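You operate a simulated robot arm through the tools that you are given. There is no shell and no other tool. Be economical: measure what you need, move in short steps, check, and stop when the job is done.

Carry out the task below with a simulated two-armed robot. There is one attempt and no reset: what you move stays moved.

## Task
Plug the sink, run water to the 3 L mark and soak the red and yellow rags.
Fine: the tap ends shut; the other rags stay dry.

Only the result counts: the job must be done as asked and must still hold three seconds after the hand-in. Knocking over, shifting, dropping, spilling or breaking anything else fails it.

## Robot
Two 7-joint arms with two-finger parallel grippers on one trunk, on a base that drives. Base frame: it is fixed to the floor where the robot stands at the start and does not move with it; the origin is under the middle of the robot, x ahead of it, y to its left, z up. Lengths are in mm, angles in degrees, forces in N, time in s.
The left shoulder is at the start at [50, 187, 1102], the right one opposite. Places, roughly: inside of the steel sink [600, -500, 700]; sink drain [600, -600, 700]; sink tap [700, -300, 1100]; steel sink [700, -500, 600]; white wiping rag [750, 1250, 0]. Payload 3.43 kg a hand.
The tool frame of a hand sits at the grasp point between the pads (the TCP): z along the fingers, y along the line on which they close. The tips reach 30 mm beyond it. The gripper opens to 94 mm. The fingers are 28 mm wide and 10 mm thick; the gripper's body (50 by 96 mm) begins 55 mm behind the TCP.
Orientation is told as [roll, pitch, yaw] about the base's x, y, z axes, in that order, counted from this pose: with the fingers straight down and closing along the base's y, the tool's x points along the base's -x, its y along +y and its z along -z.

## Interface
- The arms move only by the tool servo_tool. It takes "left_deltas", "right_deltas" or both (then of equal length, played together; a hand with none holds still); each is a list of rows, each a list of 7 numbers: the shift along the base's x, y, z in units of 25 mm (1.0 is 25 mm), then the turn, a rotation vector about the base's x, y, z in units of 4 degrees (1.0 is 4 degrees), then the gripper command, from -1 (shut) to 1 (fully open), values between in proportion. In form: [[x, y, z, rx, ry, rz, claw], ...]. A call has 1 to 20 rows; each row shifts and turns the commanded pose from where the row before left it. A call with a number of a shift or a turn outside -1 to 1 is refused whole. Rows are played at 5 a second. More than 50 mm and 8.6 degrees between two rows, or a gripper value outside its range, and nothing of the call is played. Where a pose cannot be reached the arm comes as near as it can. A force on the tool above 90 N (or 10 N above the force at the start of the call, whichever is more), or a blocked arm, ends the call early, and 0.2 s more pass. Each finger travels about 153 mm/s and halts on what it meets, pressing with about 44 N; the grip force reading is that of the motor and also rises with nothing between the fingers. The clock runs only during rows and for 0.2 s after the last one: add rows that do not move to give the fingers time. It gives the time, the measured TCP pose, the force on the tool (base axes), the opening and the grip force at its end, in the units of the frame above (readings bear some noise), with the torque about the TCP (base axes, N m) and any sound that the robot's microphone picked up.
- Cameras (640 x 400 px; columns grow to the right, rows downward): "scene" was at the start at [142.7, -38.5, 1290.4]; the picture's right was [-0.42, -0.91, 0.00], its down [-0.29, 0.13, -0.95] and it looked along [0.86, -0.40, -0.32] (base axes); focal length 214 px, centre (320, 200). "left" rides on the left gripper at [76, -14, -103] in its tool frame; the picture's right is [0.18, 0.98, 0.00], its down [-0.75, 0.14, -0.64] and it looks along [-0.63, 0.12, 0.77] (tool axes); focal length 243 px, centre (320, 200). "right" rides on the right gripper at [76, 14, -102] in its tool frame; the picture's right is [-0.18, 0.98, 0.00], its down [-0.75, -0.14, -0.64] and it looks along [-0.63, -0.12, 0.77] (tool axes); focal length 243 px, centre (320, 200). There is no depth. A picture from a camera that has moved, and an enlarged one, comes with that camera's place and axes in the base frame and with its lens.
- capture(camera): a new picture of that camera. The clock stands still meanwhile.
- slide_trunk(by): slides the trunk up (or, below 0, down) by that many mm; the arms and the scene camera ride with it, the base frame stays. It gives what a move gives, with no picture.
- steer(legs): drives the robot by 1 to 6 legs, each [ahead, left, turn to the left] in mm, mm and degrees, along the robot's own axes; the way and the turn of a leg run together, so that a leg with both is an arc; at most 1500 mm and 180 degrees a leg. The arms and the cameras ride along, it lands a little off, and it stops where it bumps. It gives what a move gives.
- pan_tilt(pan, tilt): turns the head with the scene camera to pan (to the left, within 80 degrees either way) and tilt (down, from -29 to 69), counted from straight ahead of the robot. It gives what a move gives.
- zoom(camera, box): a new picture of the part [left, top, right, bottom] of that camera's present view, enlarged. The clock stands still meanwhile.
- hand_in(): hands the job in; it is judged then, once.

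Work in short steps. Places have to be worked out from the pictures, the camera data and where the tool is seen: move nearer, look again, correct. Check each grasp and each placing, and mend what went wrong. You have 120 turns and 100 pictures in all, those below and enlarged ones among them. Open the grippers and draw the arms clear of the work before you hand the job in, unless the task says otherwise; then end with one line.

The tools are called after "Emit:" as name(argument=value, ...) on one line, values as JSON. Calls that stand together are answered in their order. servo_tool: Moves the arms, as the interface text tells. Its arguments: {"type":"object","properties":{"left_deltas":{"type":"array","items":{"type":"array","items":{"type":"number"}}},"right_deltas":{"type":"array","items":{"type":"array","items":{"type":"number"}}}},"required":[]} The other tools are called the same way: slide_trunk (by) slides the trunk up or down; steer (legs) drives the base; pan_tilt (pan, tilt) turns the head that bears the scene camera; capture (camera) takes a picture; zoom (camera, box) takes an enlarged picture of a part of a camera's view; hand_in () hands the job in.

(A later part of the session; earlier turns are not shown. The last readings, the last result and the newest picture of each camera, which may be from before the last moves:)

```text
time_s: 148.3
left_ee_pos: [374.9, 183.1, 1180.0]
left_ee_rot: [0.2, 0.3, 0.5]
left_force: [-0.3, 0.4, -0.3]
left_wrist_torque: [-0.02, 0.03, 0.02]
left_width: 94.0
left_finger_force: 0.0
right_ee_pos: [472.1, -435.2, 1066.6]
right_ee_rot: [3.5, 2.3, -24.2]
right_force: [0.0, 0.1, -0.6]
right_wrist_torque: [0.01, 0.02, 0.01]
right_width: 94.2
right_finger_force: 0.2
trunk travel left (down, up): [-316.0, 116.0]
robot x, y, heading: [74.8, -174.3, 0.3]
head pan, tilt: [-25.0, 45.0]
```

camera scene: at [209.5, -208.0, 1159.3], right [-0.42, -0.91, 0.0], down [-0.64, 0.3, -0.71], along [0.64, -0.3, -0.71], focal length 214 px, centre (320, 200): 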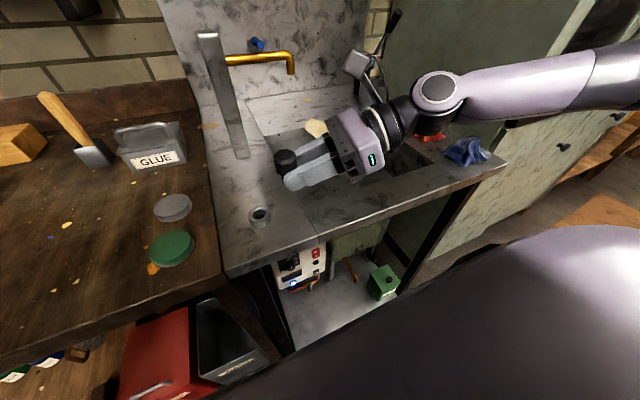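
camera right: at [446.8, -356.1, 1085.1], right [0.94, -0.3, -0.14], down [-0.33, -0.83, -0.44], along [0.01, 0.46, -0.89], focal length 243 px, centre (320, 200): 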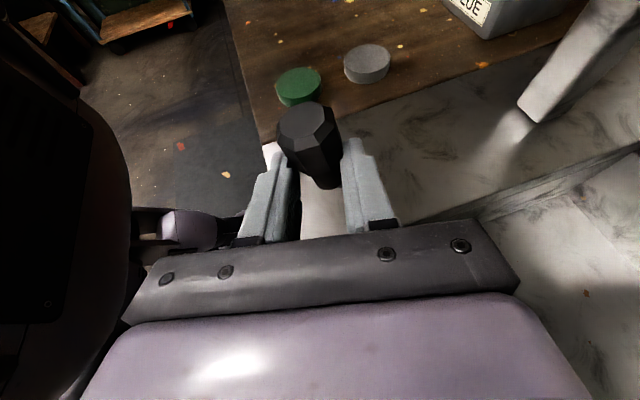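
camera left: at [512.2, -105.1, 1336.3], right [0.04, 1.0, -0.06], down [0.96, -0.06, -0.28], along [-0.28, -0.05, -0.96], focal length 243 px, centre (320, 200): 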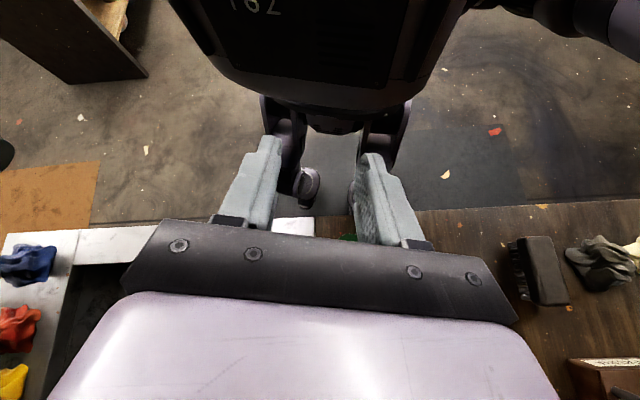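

Now set yaw 0 with 20° forward tilt, and drive left for the regrasp.

Emit:
servo_tool(right_deltas=[[-0.5, 0, 0, 0, 0, 1, 1], [-0.5, 0, 0, 0, 0, 1, 1], [-0.5, 0, 0, 0, 0, 1, 1], [-0.5, 0, 0, 0, 0, 1, 1], [0, 0, 0, 0, 0, 1, 1], [0, 0, 0, 0, 0, 1, 1], [0, 0, 0, -0.87, -1, 0, 1], [0, 0, 0, 0, -1, 0, 1], [0, 0, 0, 0, -1, 0, 1], [0, 0, 0, 0, -1, 0, 1], [0, 0, 0, 0, -1, 0, 1], [0, 0, 0, 0, -0.6, 0, 1]])

Emit:
steer(legs=[[0, 145, 0]])

Emit:
capture(camera="right")

```text
time_s: 150.9
left_ee_pos: [375.4, 183.5, 1178.8]
left_ee_rot: [0.2, 0.3, 0.6]
left_force: [0.6, 1.1, -0.5]
left_wrist_torque: [0.03, -0.01, -0.02]
left_width: 94.1
left_finger_force: 0.1
right_ee_pos: [422.7, -436.0, 1065.8]
right_ee_rot: [0.2, -20.3, -0.3]
right_force: [0.6, 0.1, -0.2]
right_wrist_torque: [0.0, -0.05, 0.01]
right_width: 93.9
right_finger_force: 0.0
trunk travel left (down, up): [-316.0, 116.0]
robot x, y, heading: [77.5, -175.8, 0.5]
head pan, tilt: [-25.0, 45.0]
```

```text
time_s: 152.8
left_ee_pos: [375.4, 328.0, 1179.7]
left_ee_rot: [0.0, 0.4, 0.3]
left_force: [0.3, -0.3, -0.1]
left_wrist_torque: [-0.04, -0.01, 0.0]
left_width: 94.0
left_finger_force: 0.0
right_ee_pos: [422.4, -290.8, 1065.3]
right_ee_rot: [0.1, -20.1, -0.4]
right_force: [-0.3, -1.1, -0.7]
right_wrist_torque: [0.02, 0.01, -0.06]
right_width: 94.2
right_finger_force: 0.1
trunk travel left (down, up): [-316.0, 116.0]
robot x, y, heading: [76.3, -27.6, -0.0]
head pan, tilt: [-25.0, 45.0]
```

```text
23 pictures are left
camera right: at [314.6, -276.3, 1136.9], right [0.18, 0.98, 0.07], down [0.48, -0.15, 0.86], along [0.86, -0.12, -0.5], focal length 243 px, centre (320, 200)
```

right: 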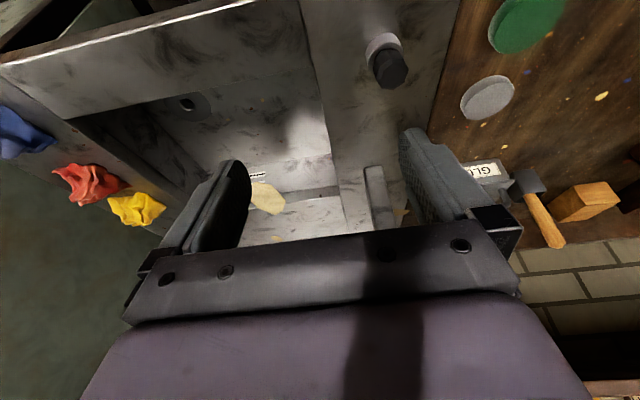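

I move above the plug and descend along the finger axis, TCP to z≈921 (tips just above the socket rim), then grip.

Emit:
servo_tool(right_deltas=[[0.23, 1, -0.72, 0, 0, 0, 1], [0.23, 1, -0.72, 0, 0, 0, 1], [0.23, 1, -0.72, 0, 0, 0, 1], [0.33, 0, -0.9, 0, 0, 0, 1], [0.33, 0, -0.9, 0, 0, 0, 1], [0.33, 0, -0.9, 0, 0, 0, 1], [0.33, 0, -0.9, 0, 0, 0, 1], [0, 0, 0, 0, 0, 0, 1]])

Emit:
capture(camera="right")

```text
time_s: 154.6
left_ee_pos: [375.6, 327.5, 1179.4]
left_ee_rot: [0.1, 0.4, 0.3]
left_force: [0.3, 0.4, 0.2]
left_wrist_torque: [0.01, 0.01, -0.01]
left_width: 94.0
left_finger_force: 0.1
right_ee_pos: [469.9, -216.1, 921.8]
right_ee_rot: [0.1, -20.3, -0.6]
right_force: [-0.1, 0.2, 0.0]
right_wrist_torque: [0.01, 0.03, -0.02]
right_width: 94.3
right_finger_force: 0.2
trunk travel left (down, up): [-316.0, 116.0]
robot x, y, heading: [80.2, -28.8, 0.1]
head pan, tilt: [-25.0, 45.0]
```

```text
22 pictures are left
camera right: at [363.7, -202.2, 991.6], right [0.18, 0.98, 0.07], down [0.48, -0.15, 0.86], along [0.86, -0.12, -0.5], focal length 243 px, centre (320, 200)
```

right: 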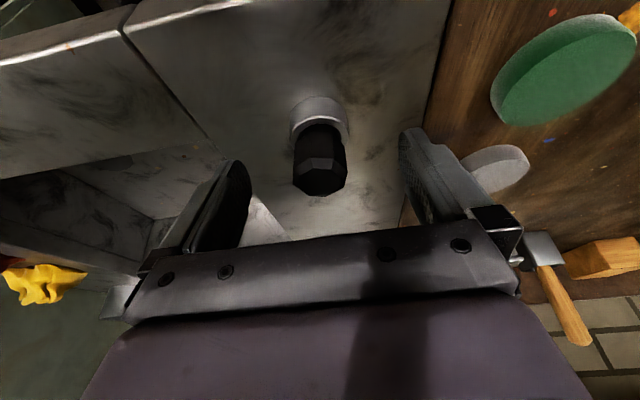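

Centered. I close and lift.

Emit:
servo_tool(right_deltas=[[0, 0, 0, 0, 0, 0, 0], [0, 0, 0, 0, 0, 0, -0.6], [0, 0, 0, 0, 0, 0, -1], [0, 0, 0, 0, 0, 0, -1], [0, 0, 0.5, 0, 0, 0, -1], [0, 0, 1, 0, 0, 0, -1], [0, -0.3, 1, 0, 0, 0, -1], [0, -0.3, 1, 0, 0, 0, -1]])

Emit:
zoom(camera="right", box=[250, 80, 390, 230])

```text
time_s: 156.4
left_ee_pos: [374.0, 327.7, 1179.5]
left_ee_rot: [0.1, 0.4, 0.3]
left_force: [-0.3, -0.2, 1.1]
left_wrist_torque: [0.0, 0.0, 0.01]
left_width: 93.9
left_finger_force: 0.0
right_ee_pos: [469.7, -232.8, 1008.6]
right_ee_rot: [0.1, -20.3, -0.4]
right_force: [0.0, -0.1, -0.9]
right_wrist_torque: [0.0, 0.03, 0.01]
right_width: 30.1
right_finger_force: 44.2
trunk travel left (down, up): [-316.0, 116.0]
robot x, y, heading: [74.7, -30.2, 0.2]
head pan, tilt: [-25.0, 45.0]
```

```text
2.67 times, centred on (320, 155) of right
camera zoom: at [363.2, -218.3, 1080.3], right [0.18, 0.98, 0.07], down [0.48, -0.15, 0.86], along [0.86, -0.12, -0.5], focal length 647 px, centre (320, 320)
```

zoom: 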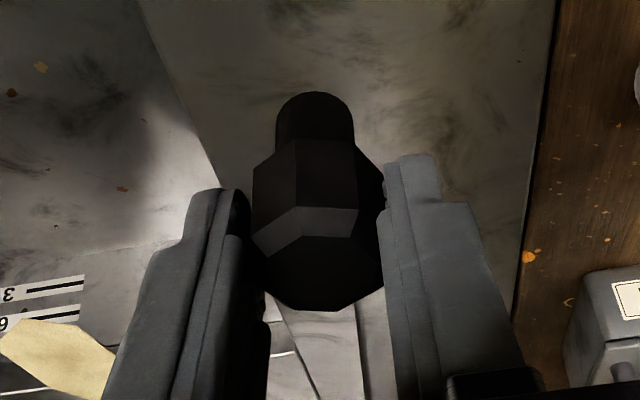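

Plug is held upright: hex top at TCP level, tip 46 mm below, axis at the TCP. Reworked numbers put the hole at about (572.5, -549.7). I drive back right and lower the trunk.

Emit:
steer(legs=[[0, -145, 0]])

Emit:
servo_tool(right_deltas=[[0.3, -1, 0.5, 0, 0, 0, -1], [0.3, -1, 0.5, 0, 0, -1, -1], [0.3, -1, 0, 0, 0, -1, -1], [0.3, -1, 0, 0, 0, -1, -1], [0.3, -1, 0, 0, 0, -1, -1], [0.3, -1, 0, 0, 0, -1, -1], [0.3, 0, 0, 0, 0, -1, -1], [0, 0, 0, 0, 0, -1, -1], [0, 0, 0, 0, 0, -1, -1], [0, 0, 0, 0, 0, -1, -1], [0, 0, 0, 0, 0, -1, -1], [0, 0, 0, 0, 0, -1, -1], [0, 0, 0, 0, 0, -1, -1], [0, 0, 0, 0, 0, -1, -1]])

Emit:
slide_trunk(by=-88)

```text
time_s: 158.3
left_ee_pos: [375.6, 182.8, 1179.2]
left_ee_rot: [0.1, 0.4, 0.4]
left_force: [0.4, -0.2, 0.3]
left_wrist_torque: [-0.02, 0.01, 0.01]
left_width: 94.0
left_finger_force: 0.1
right_ee_pos: [470.7, -377.4, 1009.0]
right_ee_rot: [0.2, -20.2, -0.4]
right_force: [-0.7, 0.6, 0.1]
right_wrist_torque: [0.0, -0.02, 0.02]
right_width: 30.0
right_finger_force: 44.1
trunk travel left (down, up): [-316.0, 116.0]
robot x, y, heading: [77.9, -169.9, 0.2]
head pan, tilt: [-25.0, 45.0]
```

```text
time_s: 161.3
left_ee_pos: [375.8, 183.8, 1179.0]
left_ee_rot: [0.1, 0.4, 0.3]
left_force: [0.5, 0.2, -0.4]
left_wrist_torque: [-0.03, 0.03, 0.02]
left_width: 94.0
left_finger_force: 0.1
right_ee_pos: [523.2, -525.8, 1035.1]
right_ee_rot: [0.2, -20.2, -52.5]
right_force: [1.0, -0.1, -0.7]
right_wrist_torque: [0.0, 0.02, -0.02]
right_width: 29.8
right_finger_force: 44.4
trunk travel left (down, up): [-316.0, 116.0]
robot x, y, heading: [77.9, -175.9, 0.1]
head pan, tilt: [-25.0, 45.0]
```

```text
time_s: 162.6
left_ee_pos: [373.8, 182.9, 1091.5]
left_ee_rot: [0.1, 0.3, 0.3]
left_force: [-0.4, 1.0, 0.8]
left_wrist_torque: [-0.02, -0.02, -0.01]
left_width: 94.0
left_finger_force: 0.0
right_ee_pos: [524.0, -525.7, 946.9]
right_ee_rot: [0.1, -20.2, -52.3]
right_force: [-0.5, 0.3, -0.2]
right_wrist_torque: [0.0, -0.01, 0.04]
right_width: 29.8
right_finger_force: 44.1
trunk travel left (down, up): [-228.0, 204.0]
robot x, y, heading: [78.4, -178.5, 0.1]
head pan, tilt: [-25.0, 45.0]
```

I move over the hole to TCP z≈797 and check relative alignment.

Emit:
servo_tool(right_deltas=[[0.4, -0.2, -0.5, 0, 0, 0, -1], [0.4, -0.2, -0.8, 0, 0, 0, -1], [0.4, -0.2, -0.9, 0, 0, 0, -1], [0.4, -0.2, -0.95, 0, 0, 0, -1], [0.34, -0.16, -0.95, 0, 0, 0, -1], [0, 0, -0.95, 0, 0, 0, -1], [0, 0, -0.95, 0, 0, 0, -1], [0, 0, 0, 0, 0, 0, -1]])

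Emit:
zoom(camera="right", box=[260, 60, 380, 180])

```text
time_s: 164.4
left_ee_pos: [375.7, 184.7, 1091.2]
left_ee_rot: [0.1, 0.3, 0.4]
left_force: [0.0, -0.1, 0.1]
left_wrist_torque: [0.01, -0.01, -0.02]
left_width: 94.4
left_finger_force: 0.2
right_ee_pos: [572.1, -550.0, 796.7]
right_ee_rot: [0.1, -20.2, -52.2]
right_force: [-0.4, -0.2, 0.3]
right_wrist_torque: [0.03, -0.05, 0.03]
right_width: 29.8
right_finger_force: 44.5
trunk travel left (down, up): [-228.0, 204.0]
robot x, y, heading: [77.7, -174.2, 0.3]
head pan, tilt: [-25.0, 45.0]
```

```text
3.33 times, centred on (320, 120) of right
camera zoom: at [517.3, -458.1, 866.9], right [0.88, 0.46, 0.07], down [0.18, -0.47, 0.86], along [0.43, -0.75, -0.5], focal length 809 px, centre (320, 467)
```

zoom: 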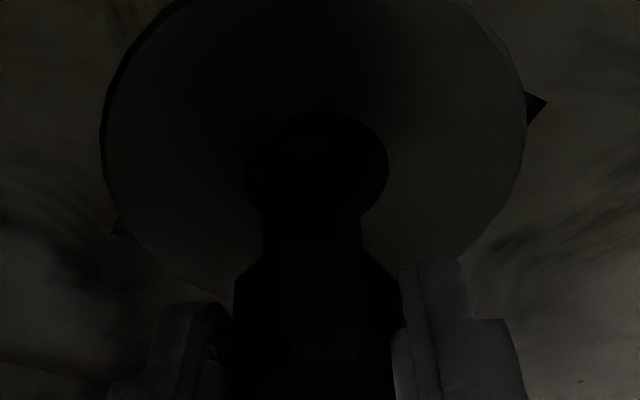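

Very dark, but the hole seems ~2 mm farther; I shift (+1.2, -1.2) and lower gently to first contact, reading forces.

Emit:
servo_tool(right_deltas=[[0.05, -0.05, -0.3, 0, 0, 0, -1], [0, 0, -0.25, 0, 0, 0, -1], [0, 0, -0.15, 0, 0, 0, -1], [0, 0, -0.1, 0, 0, 0, -1]])

```text
time_s: 165.4
left_ee_pos: [368.7, 187.8, 1091.8]
left_ee_rot: [-0.2, -0.1, 0.4]
left_force: [0.5, 0.1, -0.1]
left_wrist_torque: [0.0, -0.01, 0.0]
left_width: 93.8
left_finger_force: 0.0
right_ee_pos: [572.9, -550.0, 790.3]
right_ee_rot: [0.9, -21.5, -52.6]
right_force: [-23.7, 0.8, 75.1]
right_wrist_torque: [-0.84, 0.64, -0.29]
right_width: 30.1
right_finger_force: 44.0
trunk travel left (down, up): [-228.0, 204.0]
robot x, y, heading: [74.6, -174.1, -0.0]
head pan, tilt: [-25.0, 45.0]
```

Contact at tip z≈744 shows the flange is higher than I assumed; recomputing all views with z=744 gives a consistent hole at (570.7, -546.2). I lift, shift (-2.6, +5) and lower again.

Emit:
servo_tool(right_deltas=[[0, 0, 0.5, 0, 0, 0, -1], [-0.1, 0.2, 0.1, 0, 0, 0, -1], [0, 0, 0, 0, 0, 0, -1], [0, 0, -0.3, 0, 0, 0, -1], [0, 0, -0.15, 0, 0, 0, -1]])

```text
time_s: 166.6
left_ee_pos: [374.5, 183.7, 1090.9]
left_ee_rot: [0.0, 0.5, 0.4]
left_force: [0.7, -0.3, 0.2]
left_wrist_torque: [-0.01, 0.02, -0.01]
left_width: 93.9
left_finger_force: 0.1
right_ee_pos: [568.5, -545.2, 778.1]
right_ee_rot: [0.2, -20.0, -52.1]
right_force: [-2.4, 13.4, 2.7]
right_wrist_torque: [0.64, 0.12, 0.12]
right_width: 30.2
right_finger_force: 44.0
trunk travel left (down, up): [-228.0, 204.0]
robot x, y, heading: [77.5, -174.9, 0.5]
head pan, tilt: [-25.0, 45.0]
```

The stem is inside the hole (free descent to z 778, only sideways force). I relax sideways +1.5 mm, lower a touch, and release gently.

Emit:
servo_tool(right_deltas=[[0, 0.06, -0.05, 0, 0, 0, -1], [0, 0, -0.05, 0, 0, 0, -1], [0, 0, 0, 0, 0, 0, -0.3], [0, 0, 0, 0, 0, 0, -0.2], [0, 0, 0, 0, 0, 0, 0], [0, 0, 0, 0, 0, 0, 0]])

Emit:
zoom(camera="right", box=[240, 60, 400, 220])

```text
time_s: 168.0
left_ee_pos: [375.7, 183.1, 1090.7]
left_ee_rot: [0.1, 0.4, 0.3]
left_force: [0.1, 0.1, 0.1]
left_wrist_torque: [-0.04, -0.01, 0.01]
left_width: 94.0
left_finger_force: 0.0
right_ee_pos: [571.1, -545.6, 776.2]
right_ee_rot: [0.1, -20.2, -52.3]
right_force: [-0.2, -0.2, 1.1]
right_wrist_torque: [0.01, -0.02, 0.0]
right_width: 47.3
right_finger_force: 0.1
trunk travel left (down, up): [-228.0, 204.0]
robot x, y, heading: [74.8, -175.3, 0.2]
head pan, tilt: [-25.0, 45.0]
```

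```text
2.50 times, centred on (320, 140) of right
camera zoom: at [516.4, -452.7, 847.9], right [0.88, 0.46, 0.07], down [0.18, -0.47, 0.86], along [0.43, -0.75, -0.5], focal length 606 px, centre (320, 350)
```

zoom: 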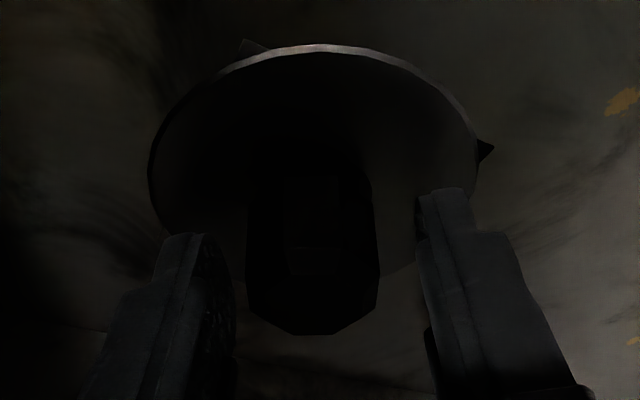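

The plug stands upright in the drain. I raise, close the fingers and press its top down to seat it.

Emit:
servo_tool(right_deltas=[[0, 0, 0.5, 0, 0, 0, 0.5], [0, 0, 1, 0, 0, 0, 0.5], [0, 0, 1, 0, 0, 0, 0], [-0.25, 0.32, 0, 0, 0, 0, -1], [0, 0, 0, 0, 0, 0, -1], [0, 0, -0.5, 0, 0, 0, -1], [0, 0, -0.4, 0, 0, 0, -1], [0, 0, -0.2, 0, 0, 0, -1], [0, 0, -0.1, 0, 0, 0, -1]])

```text
time_s: 170.0
left_ee_pos: [375.5, 184.0, 1092.1]
left_ee_rot: [0.2, 0.5, 0.4]
left_force: [0.3, -0.3, -0.8]
left_wrist_torque: [0.04, 0.02, 0.01]
left_width: 94.0
left_finger_force: 0.0
right_ee_pos: [563.2, -537.2, 811.3]
right_ee_rot: [0.2, -20.2, -52.3]
right_force: [0.7, -0.2, -1.0]
right_wrist_torque: [-0.05, -0.01, -0.04]
right_width: 0.0
right_finger_force: 32.9
trunk travel left (down, up): [-228.0, 204.0]
robot x, y, heading: [77.0, -174.1, 0.4]
head pan, tilt: [-25.0, 45.0]
```

Emit:
servo_tool(right_deltas=[[0, 0, -0.2, 0, 0, 0, -1], [0, 0, -0.2, 0, 0, 0, -1], [0, 0, -0.2, 0, 0, 0, -1]])

```text
time_s: 170.8
left_ee_pos: [374.1, 183.7, 1091.6]
left_ee_rot: [0.0, 0.3, 0.4]
left_force: [1.0, -0.7, -0.3]
left_wrist_torque: [0.03, 0.01, -0.01]
left_width: 94.2
left_finger_force: 0.0
right_ee_pos: [565.4, -537.1, 800.0]
right_ee_rot: [0.5, -20.6, -52.4]
right_force: [-1.6, 1.5, 20.1]
right_wrist_torque: [-0.04, 0.04, -0.02]
right_width: 0.0
right_finger_force: 32.5
trunk travel left (down, up): [-228.0, 204.0]
robot x, y, heading: [78.1, -176.6, 0.3]
head pan, tilt: [-25.0, 45.0]
```

Contact at about the seated height; I press a bit more, then retract up.

Emit:
servo_tool(right_deltas=[[0, 0, -0.2, 0, 0, 0, -1], [0, 0, -0.15, 0, 0, 0, -1]])

Emit:
servo_tool(right_deltas=[[0, 0, 0.5, 0, 0, 0, -1], [0, 0, 1, 0, 0, 0, -1], [-0.3, 0.5, 1, 0, 0, 0, 0], [-0.3, 0.5, 1, 0, 0, 0, 1], [-0.3, 0.5, 1, 0, 0, 0, 1], [-0.3, 0.5, 1, 0, 0, 0, 1]])

Emit:
zoom(camera="right", box=[250, 0, 410, 120])

```text
time_s: 171.4
left_ee_pos: [372.3, 186.1, 1091.1]
left_ee_rot: [-0.2, 0.1, 0.4]
left_force: [0.9, 0.5, 0.4]
left_wrist_torque: [0.02, 0.02, -0.01]
left_width: 94.1
left_finger_force: 0.1
right_ee_pos: [567.1, -533.5, 799.1]
right_ee_rot: [1.4, -21.2, -52.5]
right_force: [-5.3, 6.0, 57.9]
right_wrist_torque: [-0.1, 0.14, -0.03]
right_width: 0.0
right_finger_force: 32.9
trunk travel left (down, up): [-228.0, 204.0]
robot x, y, heading: [75.3, -172.3, 0.1]
head pan, tilt: [-25.0, 45.0]
```

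```text
time_s: 172.8
left_ee_pos: [374.7, 182.8, 1090.7]
left_ee_rot: [0.1, 0.4, 0.3]
left_force: [-0.1, 0.3, -0.1]
left_wrist_torque: [-0.03, 0.01, -0.01]
left_width: 94.1
left_finger_force: 0.1
right_ee_pos: [535.1, -488.9, 924.1]
right_ee_rot: [0.1, -20.2, -52.3]
right_force: [0.8, 0.5, 0.4]
right_wrist_torque: [0.0, 0.0, 0.01]
right_width: 94.0
right_finger_force: 0.1
trunk travel left (down, up): [-228.0, 204.0]
robot x, y, heading: [78.3, -169.9, -0.0]
head pan, tilt: [-25.0, 45.0]
```

```text
3.33 times, centred on (330, 60) of right
camera zoom: at [480.3, -396.3, 995.6], right [0.88, 0.46, 0.06], down [0.18, -0.47, 0.86], along [0.43, -0.75, -0.5], focal length 809 px, centre (287, 667)
```

zoom: 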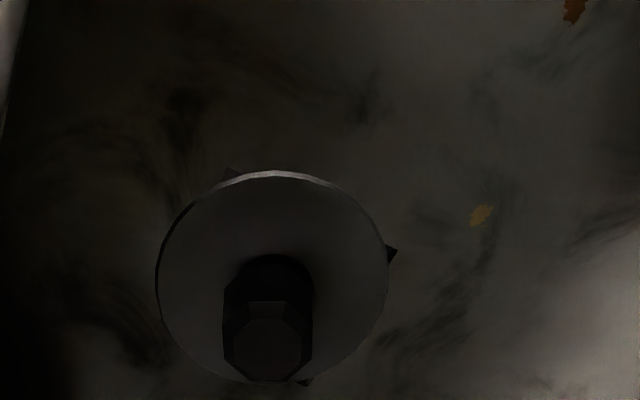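

The plug is seated upright. Now the tap: I zoom in on its handle.

Emit:
pan_tilt(pan=-15, tilt=15)

Emit:
capture(camera="scene")

```text
time_s: 173.7
left_ee_pos: [374.9, 182.9, 1090.0]
left_ee_rot: [0.0, 0.4, 0.4]
left_force: [0.0, -1.1, 0.0]
left_wrist_torque: [-0.04, 0.01, 0.0]
left_width: 94.1
left_finger_force: 0.0
right_ee_pos: [534.9, -490.1, 924.0]
right_ee_rot: [0.2, -20.2, -52.3]
right_force: [0.1, -0.4, 0.7]
right_wrist_torque: [0.01, -0.01, -0.02]
right_width: 93.9
right_finger_force: 0.1
trunk travel left (down, up): [-228.0, 204.0]
robot x, y, heading: [76.4, -169.1, 0.0]
head pan, tilt: [-15.0, 15.0]
```

```text
17 pictures are left
camera scene: at [225.8, -196.8, 1206.0], right [-0.26, -0.97, 0.0], down [-0.25, 0.07, -0.97], along [0.93, -0.25, -0.26], focal length 214 px, centre (320, 200)
```

scene: 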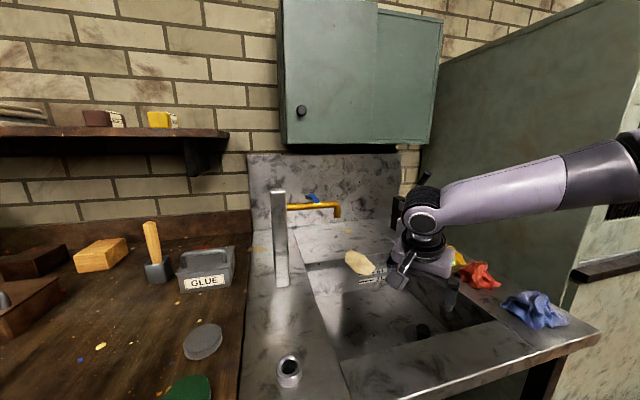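

Emit:
zoom(camera="scene", box=[265, 175, 365, 235])

```text
6.40 times, centred on (315, 205) of scene
camera zoom: at [225.8, -196.8, 1206.0], right [-0.26, -0.97, 0.0], down [-0.25, 0.07, -0.97], along [0.93, -0.25, -0.26], focal length 1373 px, centre (352, 168)
```

zoom: 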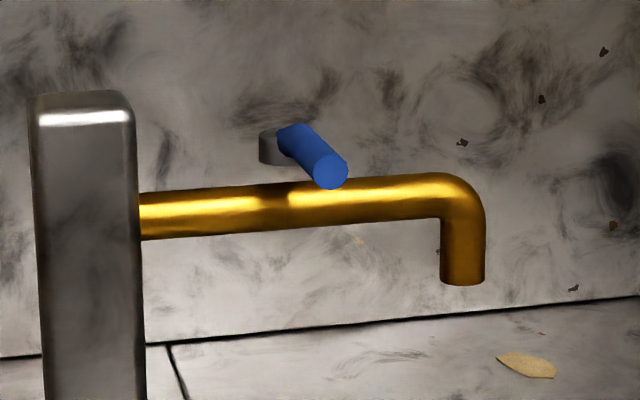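

The handle is a blue lever above the pipe: hub about (716, -297, 1080), tip about (638, -301, 1090), pointing at me; it can only swing toward -y (along the spout). I raise and re-orient the right hand to point forward, and drive slightly left.

Emit:
servo_tool(right_deltas=[[-0.2, 0, 0.5, 0, 0, 1, -1], [-0.2, 0, 0.5, 0, 0, 1, -1], [-0.2, 0, 0.5, 0, 0, 1, -1], [-0.2, 0, 0.5, 0, 0, 1, -1], [-0.2, 0, 0.5, 0, 0, 1, -1], [-0.2, 0, 0.5, 0, 0, 1, -1], [-0.2, 0, 0.5, 0, 0, 1, -1], [-0.2, 0, 0.5, 0, 0, 1, -1], [-0.2, 0, 0.5, 0, 0, 1, -1], [-0.2, 0, 0.5, 0, 0, 1, -1], [-0.2, 0, 0.5, 0, 0, 1, -1], [-0.2, 0, 0.5, 0, 0, 1, -1], [-0.2, 0, 0.5, 0, 0, 1, -1]])

Emit:
servo_tool(right_deltas=[[0, 0, 0, 0, -1, 0, -1], [0, 0, 0, 0, -1, 0, -1], [0, 0, 0, 0, -1, 0, -1], [0, 0, 0, 0, -1, 0, -1], [0, 0, 0, 0, -1, 0, -1], [0, 0, 0, 0, -1, 0, -1], [0, 0, 0, 0, -1, 0, -1], [0, 0, 0, 0, -1, 0, -1], [0, 0, 0, 0, -1, 0, -1], [0, 0, 0, 0, -1, 0, -1], [0, 0, 0, 0, -1, 0, -1], [0, 0, 0, 0, -1, 0, -1], [0, 0, 0, 0, -1, 0, -1]])

Emit:
steer(legs=[[0, 80, 0]])

```text
time_s: 176.5
left_ee_pos: [375.4, 184.3, 1091.3]
left_ee_rot: [0.1, 0.4, 0.3]
left_force: [-0.1, -0.2, -0.3]
left_wrist_torque: [0.0, 0.01, -0.01]
left_width: 94.0
left_finger_force: 0.0
right_ee_pos: [469.5, -488.6, 1087.0]
right_ee_rot: [0.2, -20.2, -0.2]
right_force: [-1.0, 0.1, 0.2]
right_wrist_torque: [-0.01, -0.01, 0.0]
right_width: 0.2
right_finger_force: 33.6
trunk travel left (down, up): [-228.0, 204.0]
robot x, y, heading: [78.8, -173.1, 0.3]
head pan, tilt: [-15.0, 15.0]
```

```text
time_s: 179.3
left_ee_pos: [376.4, 184.3, 1090.5]
left_ee_rot: [0.0, 0.4, 0.4]
left_force: [0.8, 0.4, 1.2]
left_wrist_torque: [-0.01, 0.02, -0.02]
left_width: 94.1
left_finger_force: 0.1
right_ee_pos: [471.1, -487.8, 1088.8]
right_ee_rot: [1.0, -72.1, -1.1]
right_force: [-0.2, 0.0, 0.6]
right_wrist_torque: [0.0, -0.02, 0.02]
right_width: 0.1
right_finger_force: 33.2
right hand out of reach, approached as far as the arm can: row 13
trunk travel left (down, up): [-228.0, 204.0]
robot x, y, heading: [78.5, -171.5, 0.4]
head pan, tilt: [-15.0, 15.0]
```

```text
time_s: 180.7
left_ee_pos: [374.7, 262.7, 1090.4]
left_ee_rot: [0.0, 0.3, 0.5]
left_force: [-0.8, 0.0, 0.3]
left_wrist_torque: [-0.01, 0.0, 0.02]
left_width: 94.1
left_finger_force: 0.1
right_ee_pos: [471.9, -408.7, 1088.4]
right_ee_rot: [1.0, -72.2, -0.9]
right_force: [0.1, 0.3, -0.2]
right_wrist_torque: [-0.02, -0.01, -0.02]
right_width: 0.2
right_finger_force: 33.3
trunk travel left (down, up): [-228.0, 204.0]
robot x, y, heading: [80.2, -90.9, -0.0]
head pan, tilt: [-15.0, 15.0]
```

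I bring the closed fingers near the lever's +y side and check with a zoom.

Emit:
servo_tool(right_deltas=[[0.5, 0.9, 0.1, 0, 0, 0, -1], [0.8, 0.9, 0.1, 0, 0, 0, -1], [0.8, 0.9, 0.1, 0, 0, 0, -1], [0.8, 0.9, 0.1, 0, 0, 0, -1], [0.8, 0.9, 0.1, 0, 0, 0, -1], [0.8, 0.6, 0.1, 0, 0, 0, -1], [0, 0, 0, 0, 0, 0, -1]])

Emit:
zoom(camera="scene", box=[260, 140, 420, 240])

```text
time_s: 182.3
left_ee_pos: [376.8, 263.5, 1092.1]
left_ee_rot: [0.0, 0.4, 0.4]
left_force: [-0.2, -0.1, 0.5]
left_wrist_torque: [-0.03, -0.01, 0.02]
left_width: 93.8
left_finger_force: 0.1
right_ee_pos: [585.2, -281.6, 1102.7]
right_ee_rot: [1.1, -72.3, -1.0]
right_force: [-0.6, -0.1, -0.4]
right_wrist_torque: [0.01, -0.02, 0.0]
right_width: 0.1
right_finger_force: 32.6
trunk travel left (down, up): [-228.0, 204.0]
robot x, y, heading: [77.2, -95.7, 0.0]
head pan, tilt: [-15.0, 15.0]
```

```text
4.00 times, centred on (340, 190) of scene
camera zoom: at [225.5, -117.8, 1206.1], right [-0.26, -0.97, 0.0], down [-0.25, 0.07, -0.97], along [0.93, -0.25, -0.26], focal length 858 px, centre (240, 240)
```

zoom: 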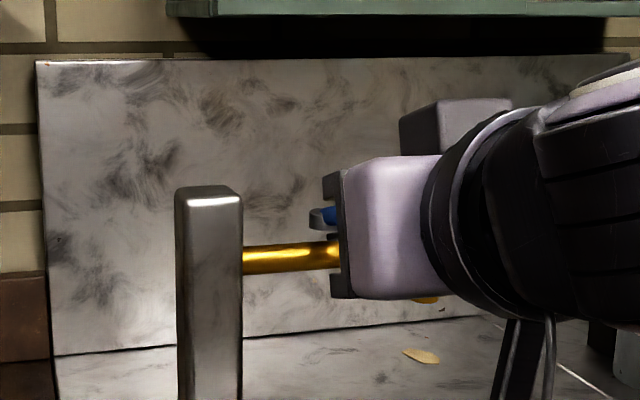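

Geometry agrees. I move forward beside the lever and push it toward -y by ~30°, checking force and sound.

Emit:
servo_tool(right_deltas=[[0.6, 0, 0, 0, 0, 0, -1], [0.6, 0, 0, 0, 0, 0, -1], [0.55, 0, 0, 0, 0, 0, -1], [0, -0.5, 0, 0, 0, 0, -1], [0, -0.5, 0, 0, 0, 0, -1], [0, -0.5, 0, 0, 0, 0, -1]])

Emit:
capture(camera="right")

```text
time_s: 183.7
left_ee_pos: [374.9, 261.9, 1092.3]
left_ee_rot: [0.1, 0.4, 0.4]
left_force: [0.8, -0.4, 0.2]
left_wrist_torque: [-0.01, 0.0, -0.01]
left_width: 94.1
left_finger_force: 0.1
right_ee_pos: [628.2, -319.4, 1102.6]
right_ee_rot: [0.8, -72.2, -0.9]
right_force: [-0.6, -0.5, 0.2]
right_wrist_torque: [0.02, 0.04, -0.01]
right_width: 0.0
right_finger_force: 32.6
trunk travel left (down, up): [-228.0, 204.0]
robot x, y, heading: [77.6, -95.6, 0.2]
head pan, tilt: [-15.0, 15.0]
```

```text
14 pictures are left
camera right: at [506.9, -305.3, 1064.0], right [0.06, 0.98, 0.18], down [-0.38, -0.14, 0.91], along [0.92, -0.12, 0.37], focal length 243 px, centre (320, 200)
```

right: 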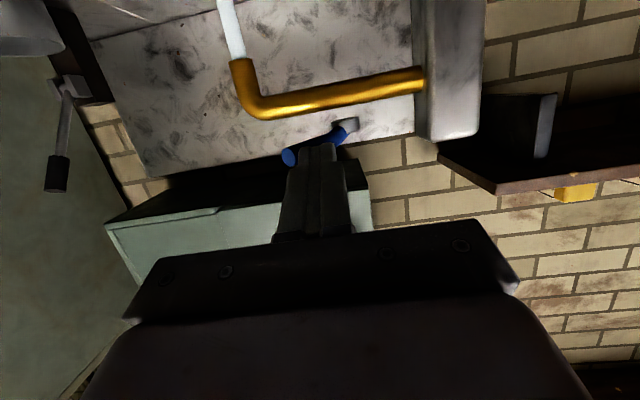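

Water is running. I retreat and move to the lever's other side ready to close, and look at the level.

Emit:
servo_tool(right_deltas=[[-1, 0, 0, 0, 0, 0, -1], [-1, -0.3, 0, 0, 0, 0, -1], [0, -1, 0, 0, 0, 0, -1], [0, -1, 0, 0, 0, 0, -1], [0, -0.6, 0, 0, 0, 0, -1]])

Emit:
pan_tilt(pan=-32, tilt=38)

Emit:
zoom(camera="scene", box=[220, 80, 420, 260])

```text
time_s: 184.9
left_ee_pos: [374.5, 263.3, 1091.8]
left_ee_rot: [0.0, 0.4, 0.4]
left_force: [-0.2, -0.4, -0.6]
left_wrist_torque: [-0.01, -0.01, 0.01]
left_width: 93.8
left_finger_force: 0.0
right_ee_pos: [577.3, -390.7, 1103.0]
right_ee_rot: [0.9, -72.2, -0.9]
right_force: [0.7, 0.0, 0.6]
right_wrist_torque: [-0.03, -0.02, -0.01]
right_width: 0.2
right_finger_force: 33.0
trunk travel left (down, up): [-228.0, 204.0]
robot x, y, heading: [78.8, -90.8, -0.0]
head pan, tilt: [-15.0, 15.0]
```

```text
time_s: 185.8
left_ee_pos: [374.8, 261.8, 1090.6]
left_ee_rot: [0.1, 0.4, 0.5]
left_force: [0.1, 0.2, -0.9]
left_wrist_torque: [-0.02, -0.03, 0.02]
left_width: 94.1
left_finger_force: 0.0
right_ee_pos: [577.7, -390.6, 1103.4]
right_ee_rot: [1.1, -72.3, -1.0]
right_force: [0.3, -0.3, 0.0]
right_wrist_torque: [0.0, 0.02, -0.03]
right_width: 0.0
right_finger_force: 32.9
trunk travel left (down, up): [-228.0, 204.0]
robot x, y, heading: [80.9, -93.1, 0.2]
head pan, tilt: [-32.0, 38.0]
```

```text
2.22 times, centred on (320, 170) of scene
camera zoom: at [208.6, -139.4, 1169.6], right [-0.53, -0.85, 0.0], down [-0.52, 0.32, -0.79], along [0.67, -0.42, -0.61], focal length 477 px, centre (320, 267)
```

zoom: 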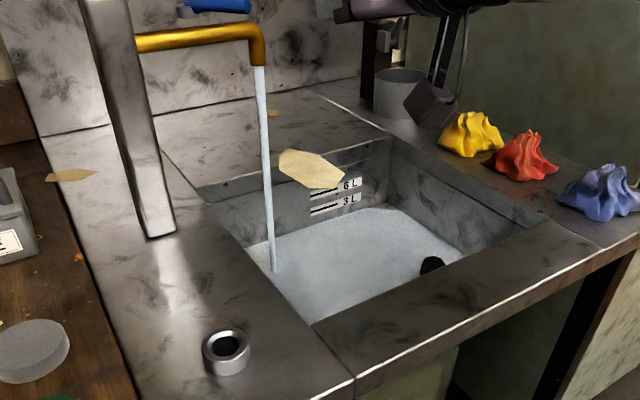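

The level is rising fast, close to the 3 L line. I close the lever now by pushing it back toward +y.

Emit:
servo_tool(right_deltas=[[1, 0.2, 0, 0, 0, 0, -1], [1, 0.5, 0, 0, 0, 0, -1], [0.5, 1, 0, 0, 0, 0, -1], [0, 1, 0, 0, 0, 0, -1], [0, 0.4, 0, 0, 0, 0, -1]])

Emit:
zoom(camera="scene", box=[220, 80, 420, 260])

```text
time_s: 186.9
left_ee_pos: [372.2, 261.2, 1091.2]
left_ee_rot: [0.0, 0.3, 0.4]
left_force: [-0.1, -0.4, -0.3]
left_wrist_torque: [-0.02, 0.01, -0.01]
left_width: 93.7
left_finger_force: 0.0
right_ee_pos: [638.9, -313.9, 1105.0]
right_ee_rot: [1.3, -72.2, -1.4]
right_force: [-21.9, -7.5, -2.5]
right_wrist_torque: [-0.14, 0.32, 0.29]
right_width: 0.1
right_finger_force: 32.6
trunk travel left (down, up): [-228.0, 204.0]
robot x, y, heading: [79.9, -93.1, -0.0]
head pan, tilt: [-32.0, 38.0]
```

```text
2.22 times, centred on (320, 170) of scene
camera zoom: at [206.0, -140.7, 1169.8], right [-0.53, -0.85, 0.0], down [-0.52, 0.33, -0.79], along [0.67, -0.42, -0.61], focal length 477 px, centre (320, 267)
```

zoom: 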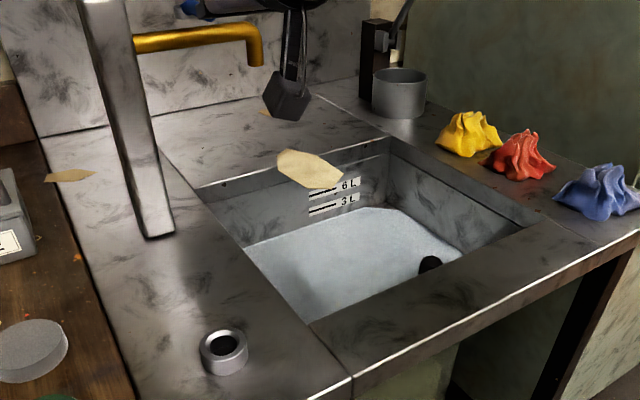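

The stream has stopped. I zoom on the marks to read the level.

Emit:
zoom(camera="scene", box=[300, 125, 370, 190])

```text
6.15 times, centred on (335, 158) of scene
camera zoom: at [206.0, -140.7, 1169.8], right [-0.53, -0.85, 0.0], down [-0.52, 0.33, -0.79], along [0.67, -0.42, -0.61], focal length 1320 px, centre (228, 462)
```

zoom: 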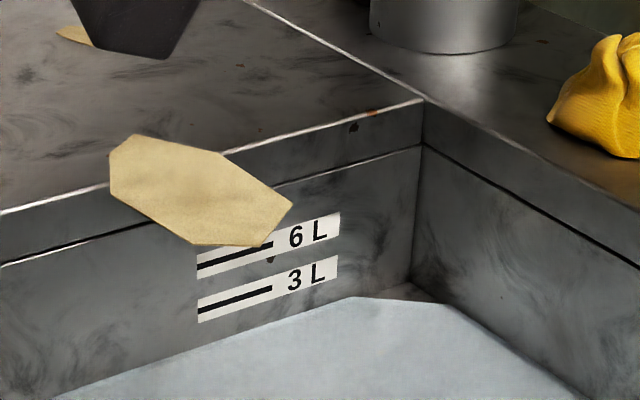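

Only roughly 0.5 L so far (3 L line is still well above). I reopen the same way and let it run longer.

Emit:
servo_tool(right_deltas=[[-1, 0, 0, 0, 0, 0, -1], [-1, 0, 0, 0, 0, 0, -1], [-0.4, 0.5, 0, 0, 0, 0, -1], [0, 0.85, 0, 0, 0, 0, -1], [0.7, 0, 0, 0, 0, 0, -1], [0.7, 0, 0, 0, 0, 0, -1], [0.6, 0, 0, 0, 0, 0, -1], [0, -0.5, 0, 0, 0, 0, -1], [0, -0.5, 0, 0, 0, 0, -1], [0, -0.55, 0, 0, 0, 0, -1], [0, 0, 0, 0, 0, 0, -1], [0, 0, 0, 0, 0, 0, -1], [0, 0, 0, 0, 0, 0, -1], [0, 0, 0, 0, 0, 0, -1], [0, 0, 0, 0, 0, 0, -1], [0, 0, 0, 0, 0, 0, -1], [0, 0, 0, 0, 0, 0, -1], [0, 0, 0, 0, 0, 0, -1], [0, 0, 0, 0, 0, 0, -1], [0, 0, 0, 0, 0, 0, -1]])

Emit:
servo_tool(right_deltas=[[0, 0, 0, 0, 0, 0, -1], [0, 0, 0, 0, 0, 0, -1], [0, 0, 0, 0, 0, 0, -1], [0, 0, 0, 0, 0, 0, -1], [0, 0, 0, 0, 0, 0, -1], [0, 0, 0, 0, 0, 0, -1], [0, 0, 0, 0, 0, 0, -1], [0, 0, 0, 0, 0, 0, -1], [0, 0, 0, 0, 0, 0, -1], [0, 0, 0, 0, 0, 0, -1], [-1, 0, 0, 0, 0, 0, -1], [-1, -0.3, 0, 0, 0, 0, -1], [0, -1, 0, 0, 0, 0, -1], [0, -1, 0, 0, 0, 0, -1], [0, -0.6, 0, 0, 0, 0, -1], [1, 0.2, 0, 0, 0, 0, -1], [1, 0.5, 0, 0, 0, 0, -1], [0.5, 1, 0, 0, 0, 0, -1], [0, 1, 0, 0, 0, 0, -1], [0, 0.4, 0, 0, 0, 0, -1]])

Emit:
zoom(camera="scene", box=[290, 80, 370, 190])

```text
time_s: 191.2
left_ee_pos: [374.9, 262.3, 1091.3]
left_ee_rot: [0.1, 0.6, 0.5]
left_force: [-0.1, -0.3, -0.9]
left_wrist_torque: [0.03, -0.03, -0.04]
left_width: 94.1
left_finger_force: 0.0
right_ee_pos: [630.9, -317.5, 1103.1]
right_ee_rot: [1.0, -72.2, -1.1]
right_force: [-0.6, 0.3, 1.0]
right_wrist_torque: [-0.03, 0.01, 0.01]
right_width: 0.0
right_finger_force: 33.2
trunk travel left (down, up): [-228.0, 204.0]
robot x, y, heading: [77.4, -94.9, 0.1]
head pan, tilt: [-32.0, 38.0]
```

```text
time_s: 195.3
left_ee_pos: [372.0, 260.9, 1092.5]
left_ee_rot: [0.3, 0.1, 0.2]
left_force: [-0.7, -0.6, -0.6]
left_wrist_torque: [-0.01, 0.02, 0.0]
left_width: 94.0
left_finger_force: 0.1
right_ee_pos: [638.1, -315.1, 1104.6]
right_ee_rot: [1.5, -72.2, -1.5]
right_force: [-35.7, -12.9, -1.9]
right_wrist_torque: [-0.13, 0.42, 0.55]
right_width: 0.0
right_finger_force: 33.0
trunk travel left (down, up): [-228.0, 204.0]
robot x, y, heading: [75.0, -90.9, 0.1]
head pan, tilt: [-32.0, 38.0]
```

```text
3.64 times, centred on (330, 135) of scene
camera zoom: at [204.2, -141.4, 1170.0], right [-0.53, -0.85, 0.0], down [-0.52, 0.33, -0.79], along [0.67, -0.41, -0.61], focal length 780 px, centre (284, 436)
```

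zoom: 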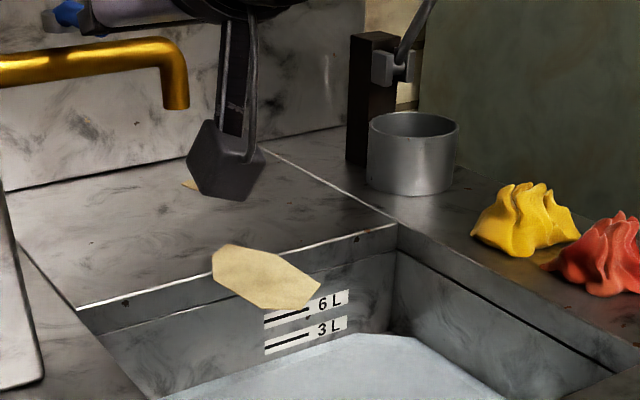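

About 1 L so far (~0.11 L/s). I reopen and let it run ~14 s, then close and read again.

Emit:
servo_tool(right_deltas=[[-1, 0, 0, 0, 0, 0, -1], [-1, 0, 0, 0, 0, 0, -1], [-0.4, 0.5, 0, 0, 0, 0, -1], [0, 0.85, 0, 0, 0, 0, -1], [0.7, 0, 0, 0, 0, 0, -1], [0.7, 0, 0, 0, 0, 0, -1], [0.6, 0, 0, 0, 0, 0, -1], [0, -0.5, 0, 0, 0, 0, -1], [0, -0.5, 0, 0, 0, 0, -1], [0, -0.55, 0, 0, 0, 0, -1], [0, 0, 0, 0, 0, 0, -1], [0, 0, 0, 0, 0, 0, -1], [0, 0, 0, 0, 0, 0, -1], [0, 0, 0, 0, 0, 0, -1], [0, 0, 0, 0, 0, 0, -1], [0, 0, 0, 0, 0, 0, -1], [0, 0, 0, 0, 0, 0, -1], [0, 0, 0, 0, 0, 0, -1], [0, 0, 0, 0, 0, 0, -1], [0, 0, 0, 0, 0, 0, -1]])

Emit:
servo_tool(right_deltas=[[0, 0, 0, 0, 0, 0, -1], [0, 0, 0, 0, 0, 0, -1], [0, 0, 0, 0, 0, 0, -1], [0, 0, 0, 0, 0, 0, -1], [0, 0, 0, 0, 0, 0, -1], [0, 0, 0, 0, 0, 0, -1], [0, 0, 0, 0, 0, 0, -1], [0, 0, 0, 0, 0, 0, -1], [0, 0, 0, 0, 0, 0, -1], [0, 0, 0, 0, 0, 0, -1], [0, 0, 0, 0, 0, 0, -1], [0, 0, 0, 0, 0, 0, -1], [0, 0, 0, 0, 0, 0, -1], [0, 0, 0, 0, 0, 0, -1], [0, 0, 0, 0, 0, 0, -1], [0, 0, 0, 0, 0, 0, -1], [0, 0, 0, 0, 0, 0, -1], [0, 0, 0, 0, 0, 0, -1], [0, 0, 0, 0, 0, 0, -1], [0, 0, 0, 0, 0, 0, -1]])

Emit:
servo_tool(right_deltas=[[0, 0, 0, 0, 0, 0, -1], [0, 0, 0, 0, 0, 0, -1], [0, 0, 0, 0, 0, 0, -1], [0, 0, 0, 0, 0, 0, -1], [0, 0, 0, 0, 0, 0, -1], [0, 0, 0, 0, 0, 0, -1], [0, 0, 0, 0, 0, 0, -1], [0, 0, 0, 0, 0, 0, -1], [0, 0, 0, 0, 0, 0, -1], [0, 0, 0, 0, 0, 0, -1], [0, 0, 0, 0, 0, 0, -1], [0, 0, 0, 0, 0, 0, -1], [0, 0, 0, 0, 0, 0, -1], [0, 0, 0, 0, 0, 0, -1], [0, 0, 0, 0, 0, 0, -1], [0, 0, 0, 0, 0, 0, -1], [0, 0, 0, 0, 0, 0, -1], [0, 0, 0, 0, 0, 0, -1], [0, 0, 0, 0, 0, 0, -1], [0, 0, 0, 0, 0, 0, -1]])

Emit:
servo_tool(right_deltas=[[0, 0, 0, 0, 0, 0, -1], [0, 0, 0, 0, 0, 0, -1], [0, 0, 0, 0, 0, 0, -1], [0, 0, 0, 0, 0, 0, -1], [0, 0, 0, 0, 0, 0, -1], [0, 0, 0, 0, 0, 0, -1], [0, 0, 0, 0, 0, 0, -1], [0, 0, 0, 0, 0, 0, -1], [0, 0, 0, 0, 0, 0, -1], [0, 0, 0, 0, 0, 0, -1], [-1, 0, 0, 0, 0, 0, -1], [-1, -0.3, 0, 0, 0, 0, -1], [0, -1, 0, 0, 0, 0, -1], [0, -1, 0, 0, 0, 0, -1], [0, -0.6, 0, 0, 0, 0, -1], [1, 0.2, 0, 0, 0, 0, -1], [1, 0.5, 0, 0, 0, 0, -1], [0.5, 1, 0, 0, 0, 0, -1], [0, 1, 0, 0, 0, 0, -1], [0, 0.4, 0, 0, 0, 0, -1]])

Emit:
zoom(camera="scene", box=[290, 80, 370, 190])

```text
time_s: 199.6
left_ee_pos: [374.5, 261.7, 1090.7]
left_ee_rot: [0.1, 0.3, 0.5]
left_force: [-0.1, 0.6, -0.5]
left_wrist_torque: [0.01, -0.01, -0.01]
left_width: 94.0
left_finger_force: 0.1
right_ee_pos: [632.6, -319.0, 1103.8]
right_ee_rot: [1.0, -72.2, -0.9]
right_force: [0.3, 0.4, -0.3]
right_wrist_torque: [0.0, -0.02, 0.0]
right_width: 0.2
right_finger_force: 33.3
trunk travel left (down, up): [-228.0, 204.0]
robot x, y, heading: [77.3, -97.7, 0.1]
head pan, tilt: [-32.0, 38.0]
```

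```text
time_s: 203.8
left_ee_pos: [375.0, 262.0, 1091.6]
left_ee_rot: [0.2, 0.4, 0.4]
left_force: [-1.2, 0.0, 0.7]
left_wrist_torque: [0.01, -0.01, 0.02]
left_width: 93.8
left_finger_force: 0.1
right_ee_pos: [631.7, -320.2, 1104.4]
right_ee_rot: [1.0, -72.1, -1.0]
right_force: [-0.8, -0.1, -0.2]
right_wrist_torque: [-0.01, -0.02, 0.0]
right_width: 0.0
right_finger_force: 33.0
trunk travel left (down, up): [-228.0, 204.0]
robot x, y, heading: [74.7, -94.5, 0.1]
head pan, tilt: [-32.0, 38.0]
```

```text
time_s: 207.9
left_ee_pos: [375.6, 262.6, 1090.5]
left_ee_rot: [0.2, 0.4, 0.4]
left_force: [-0.5, -0.3, -0.5]
left_wrist_torque: [0.0, -0.01, -0.02]
left_width: 94.0
left_finger_force: 0.1
right_ee_pos: [633.1, -319.0, 1103.7]
right_ee_rot: [1.0, -72.2, -1.1]
right_force: [-0.5, 0.5, 0.1]
right_wrist_torque: [-0.01, 0.0, 0.04]
right_width: 0.0
right_finger_force: 32.9
trunk travel left (down, up): [-228.0, 204.0]
robot x, y, heading: [78.0, -91.2, 0.2]
head pan, tilt: [-32.0, 38.0]
```

```text
time_s: 212.2
left_ee_pos: [370.2, 260.7, 1095.1]
left_ee_rot: [0.3, 0.2, 0.3]
left_force: [0.6, 0.0, 0.1]
left_wrist_torque: [-0.01, 0.02, -0.01]
left_width: 93.9
left_finger_force: 0.2
right_ee_pos: [637.7, -314.9, 1103.8]
right_ee_rot: [1.4, -72.2, -1.2]
right_force: [-51.0, -11.4, -4.7]
right_wrist_torque: [-0.18, 0.64, 0.72]
right_width: 0.0
right_finger_force: 33.1
trunk travel left (down, up): [-228.0, 204.0]
robot x, y, heading: [76.9, -92.5, 0.1]
head pan, tilt: [-32.0, 38.0]
```

```text
3.64 times, centred on (330, 135) of scene
camera zoom: at [202.6, -141.2, 1170.2], right [-0.53, -0.85, 0.0], down [-0.52, 0.33, -0.79], along [0.67, -0.41, -0.61], focal length 780 px, centre (284, 436)
```

zoom: 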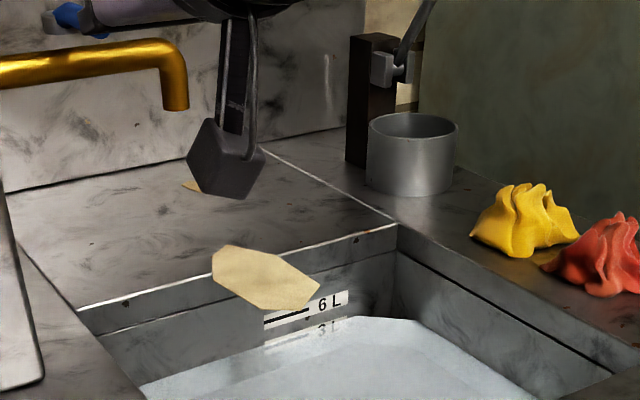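

The level has reached the 3 L line region; I zoom for an exact reading.

Emit:
zoom(camera="scene", box=[305, 145, 350, 180])

```text
11.43 times, centred on (328, 162) of scene
camera zoom: at [202.6, -141.2, 1170.2], right [-0.53, -0.85, 0.0], down [-0.52, 0.33, -0.79], along [0.67, -0.41, -0.61], focal length 2451 px, centre (234, 629)
```

zoom: 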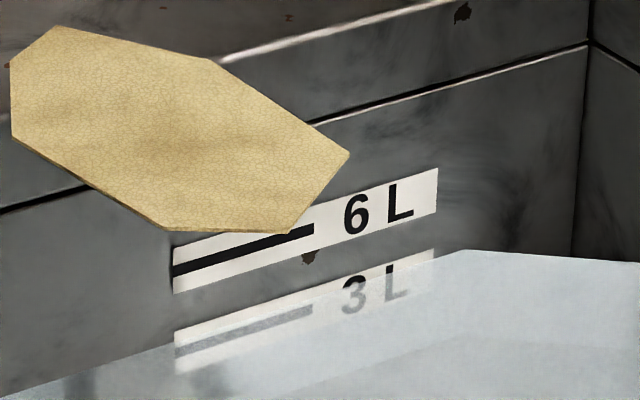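

The level sits right around the 3 L line, and the tap is shut. I retract from the lever, tilt the hand down, and drive right toward the rags.

Emit:
servo_tool(right_deltas=[[-1, 0, 0, 0, 0, 0, -1], [-1, 0, 0, 0, 0, 0, -1], [-1, 0, 0, 0, 0, 0, -1], [-1, 0, 0, 0, 1, 0, -1], [0, 0, 0, 0, 1, 0, -1], [0, 0, 0, 0, 1, 0, -1], [0, 0, 0, 0, 1, 0, -1], [0, 0, 0, 0, 1, 0, -1], [0, 0, 0, 0, 1, 0, -1], [0, 0, 0, 0, 1, 0, 0], [0, 0, 0, 0, 1, 0, 1], [0, 0, 0, 0, 1, 0, 1], [0, 0, 0, 0, 1, 0, 1]])

Emit:
steer(legs=[[0, -268, 0]])

Emit:
capture(camera="scene")

```text
time_s: 214.9
left_ee_pos: [375.4, 262.6, 1091.1]
left_ee_rot: [0.1, 0.6, 0.4]
left_force: [-0.6, 0.5, -0.1]
left_wrist_torque: [-0.01, -0.02, 0.03]
left_width: 94.0
left_finger_force: 0.0
right_ee_pos: [545.4, -314.0, 1102.5]
right_ee_rot: [0.2, -32.0, -0.3]
right_force: [0.2, 0.4, -0.5]
right_wrist_torque: [-0.01, 0.01, 0.01]
right_width: 94.3
right_finger_force: 0.1
trunk travel left (down, up): [-228.0, 204.0]
robot x, y, heading: [77.8, -96.9, 0.2]
head pan, tilt: [-32.0, 38.0]
```

```text
time_s: 217.9
left_ee_pos: [375.6, -8.7, 1090.1]
left_ee_rot: [0.1, 0.5, 0.3]
left_force: [-0.6, -0.3, -0.4]
left_wrist_torque: [-0.03, -0.02, 0.01]
left_width: 93.9
left_finger_force: 0.1
right_ee_pos: [546.1, -585.6, 1103.7]
right_ee_rot: [0.2, -32.1, -0.4]
right_force: [0.2, 0.4, 0.4]
right_wrist_torque: [0.0, -0.01, 0.02]
right_width: 93.9
right_finger_force: 0.0
trunk travel left (down, up): [-228.0, 204.0]
robot x, y, heading: [77.4, -364.0, 0.4]
head pan, tilt: [-32.0, 38.0]
```

```text
7 pictures are left
camera scene: at [209.3, -410.0, 1169.5], right [-0.53, -0.85, 0.0], down [-0.52, 0.33, -0.79], along [0.67, -0.42, -0.62], focal length 214 px, centre (320, 200)
```

scene: 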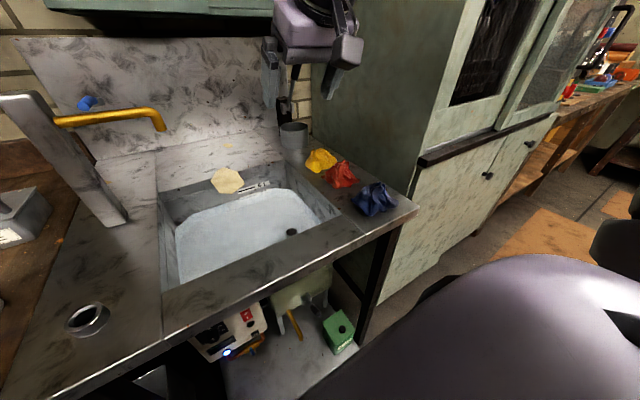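

Tap is off. Now the red rag at about (577, -698): I move above it and descend along the finger axis.

Emit:
servo_tool(right_deltas=[[-0.14, -0.9, -1, 0, 0, 0, 1], [-0.14, -0.9, -1, 0, 0, 0, 1], [-0.14, -0.9, -1, 0, 0, 0, 1], [-0.14, -0.9, -1, 0, 0, 0, 1], [-0.14, -0.9, -1, 0, 0, 0, 1], [0.48, 0, -0.765, 0, 0, 0, 1], [0.48, 0, -0.765, 0, 0, 0, 1], [0, 0, 0, 0, 0, 0, 1]])

Emit:
capture(camera="right")

```text
time_s: 219.7
left_ee_pos: [376.1, -8.5, 1092.2]
left_ee_rot: [0.0, 0.4, 0.3]
left_force: [0.4, -0.2, 0.0]
left_wrist_torque: [0.05, 0.0, 0.0]
left_width: 94.1
left_finger_force: 0.0
right_ee_pos: [554.5, -698.4, 940.0]
right_ee_rot: [0.3, -32.1, -0.5]
right_force: [-0.2, -0.3, -0.3]
right_wrist_torque: [-0.04, -0.01, 0.01]
right_width: 94.0
right_finger_force: 0.1
trunk travel left (down, up): [-228.0, 204.0]
robot x, y, heading: [76.8, -365.3, 0.2]
head pan, tilt: [-32.0, 38.0]
```

```text
6 pictures are left
camera right: at [434.9, -684.4, 987.8], right [0.16, 0.98, 0.1], down [0.29, -0.15, 0.94], along [0.94, -0.12, -0.31], focal length 243 px, centre (320, 200)
```

right: 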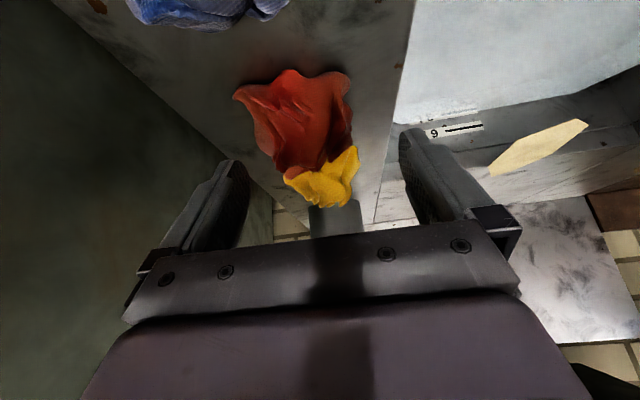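

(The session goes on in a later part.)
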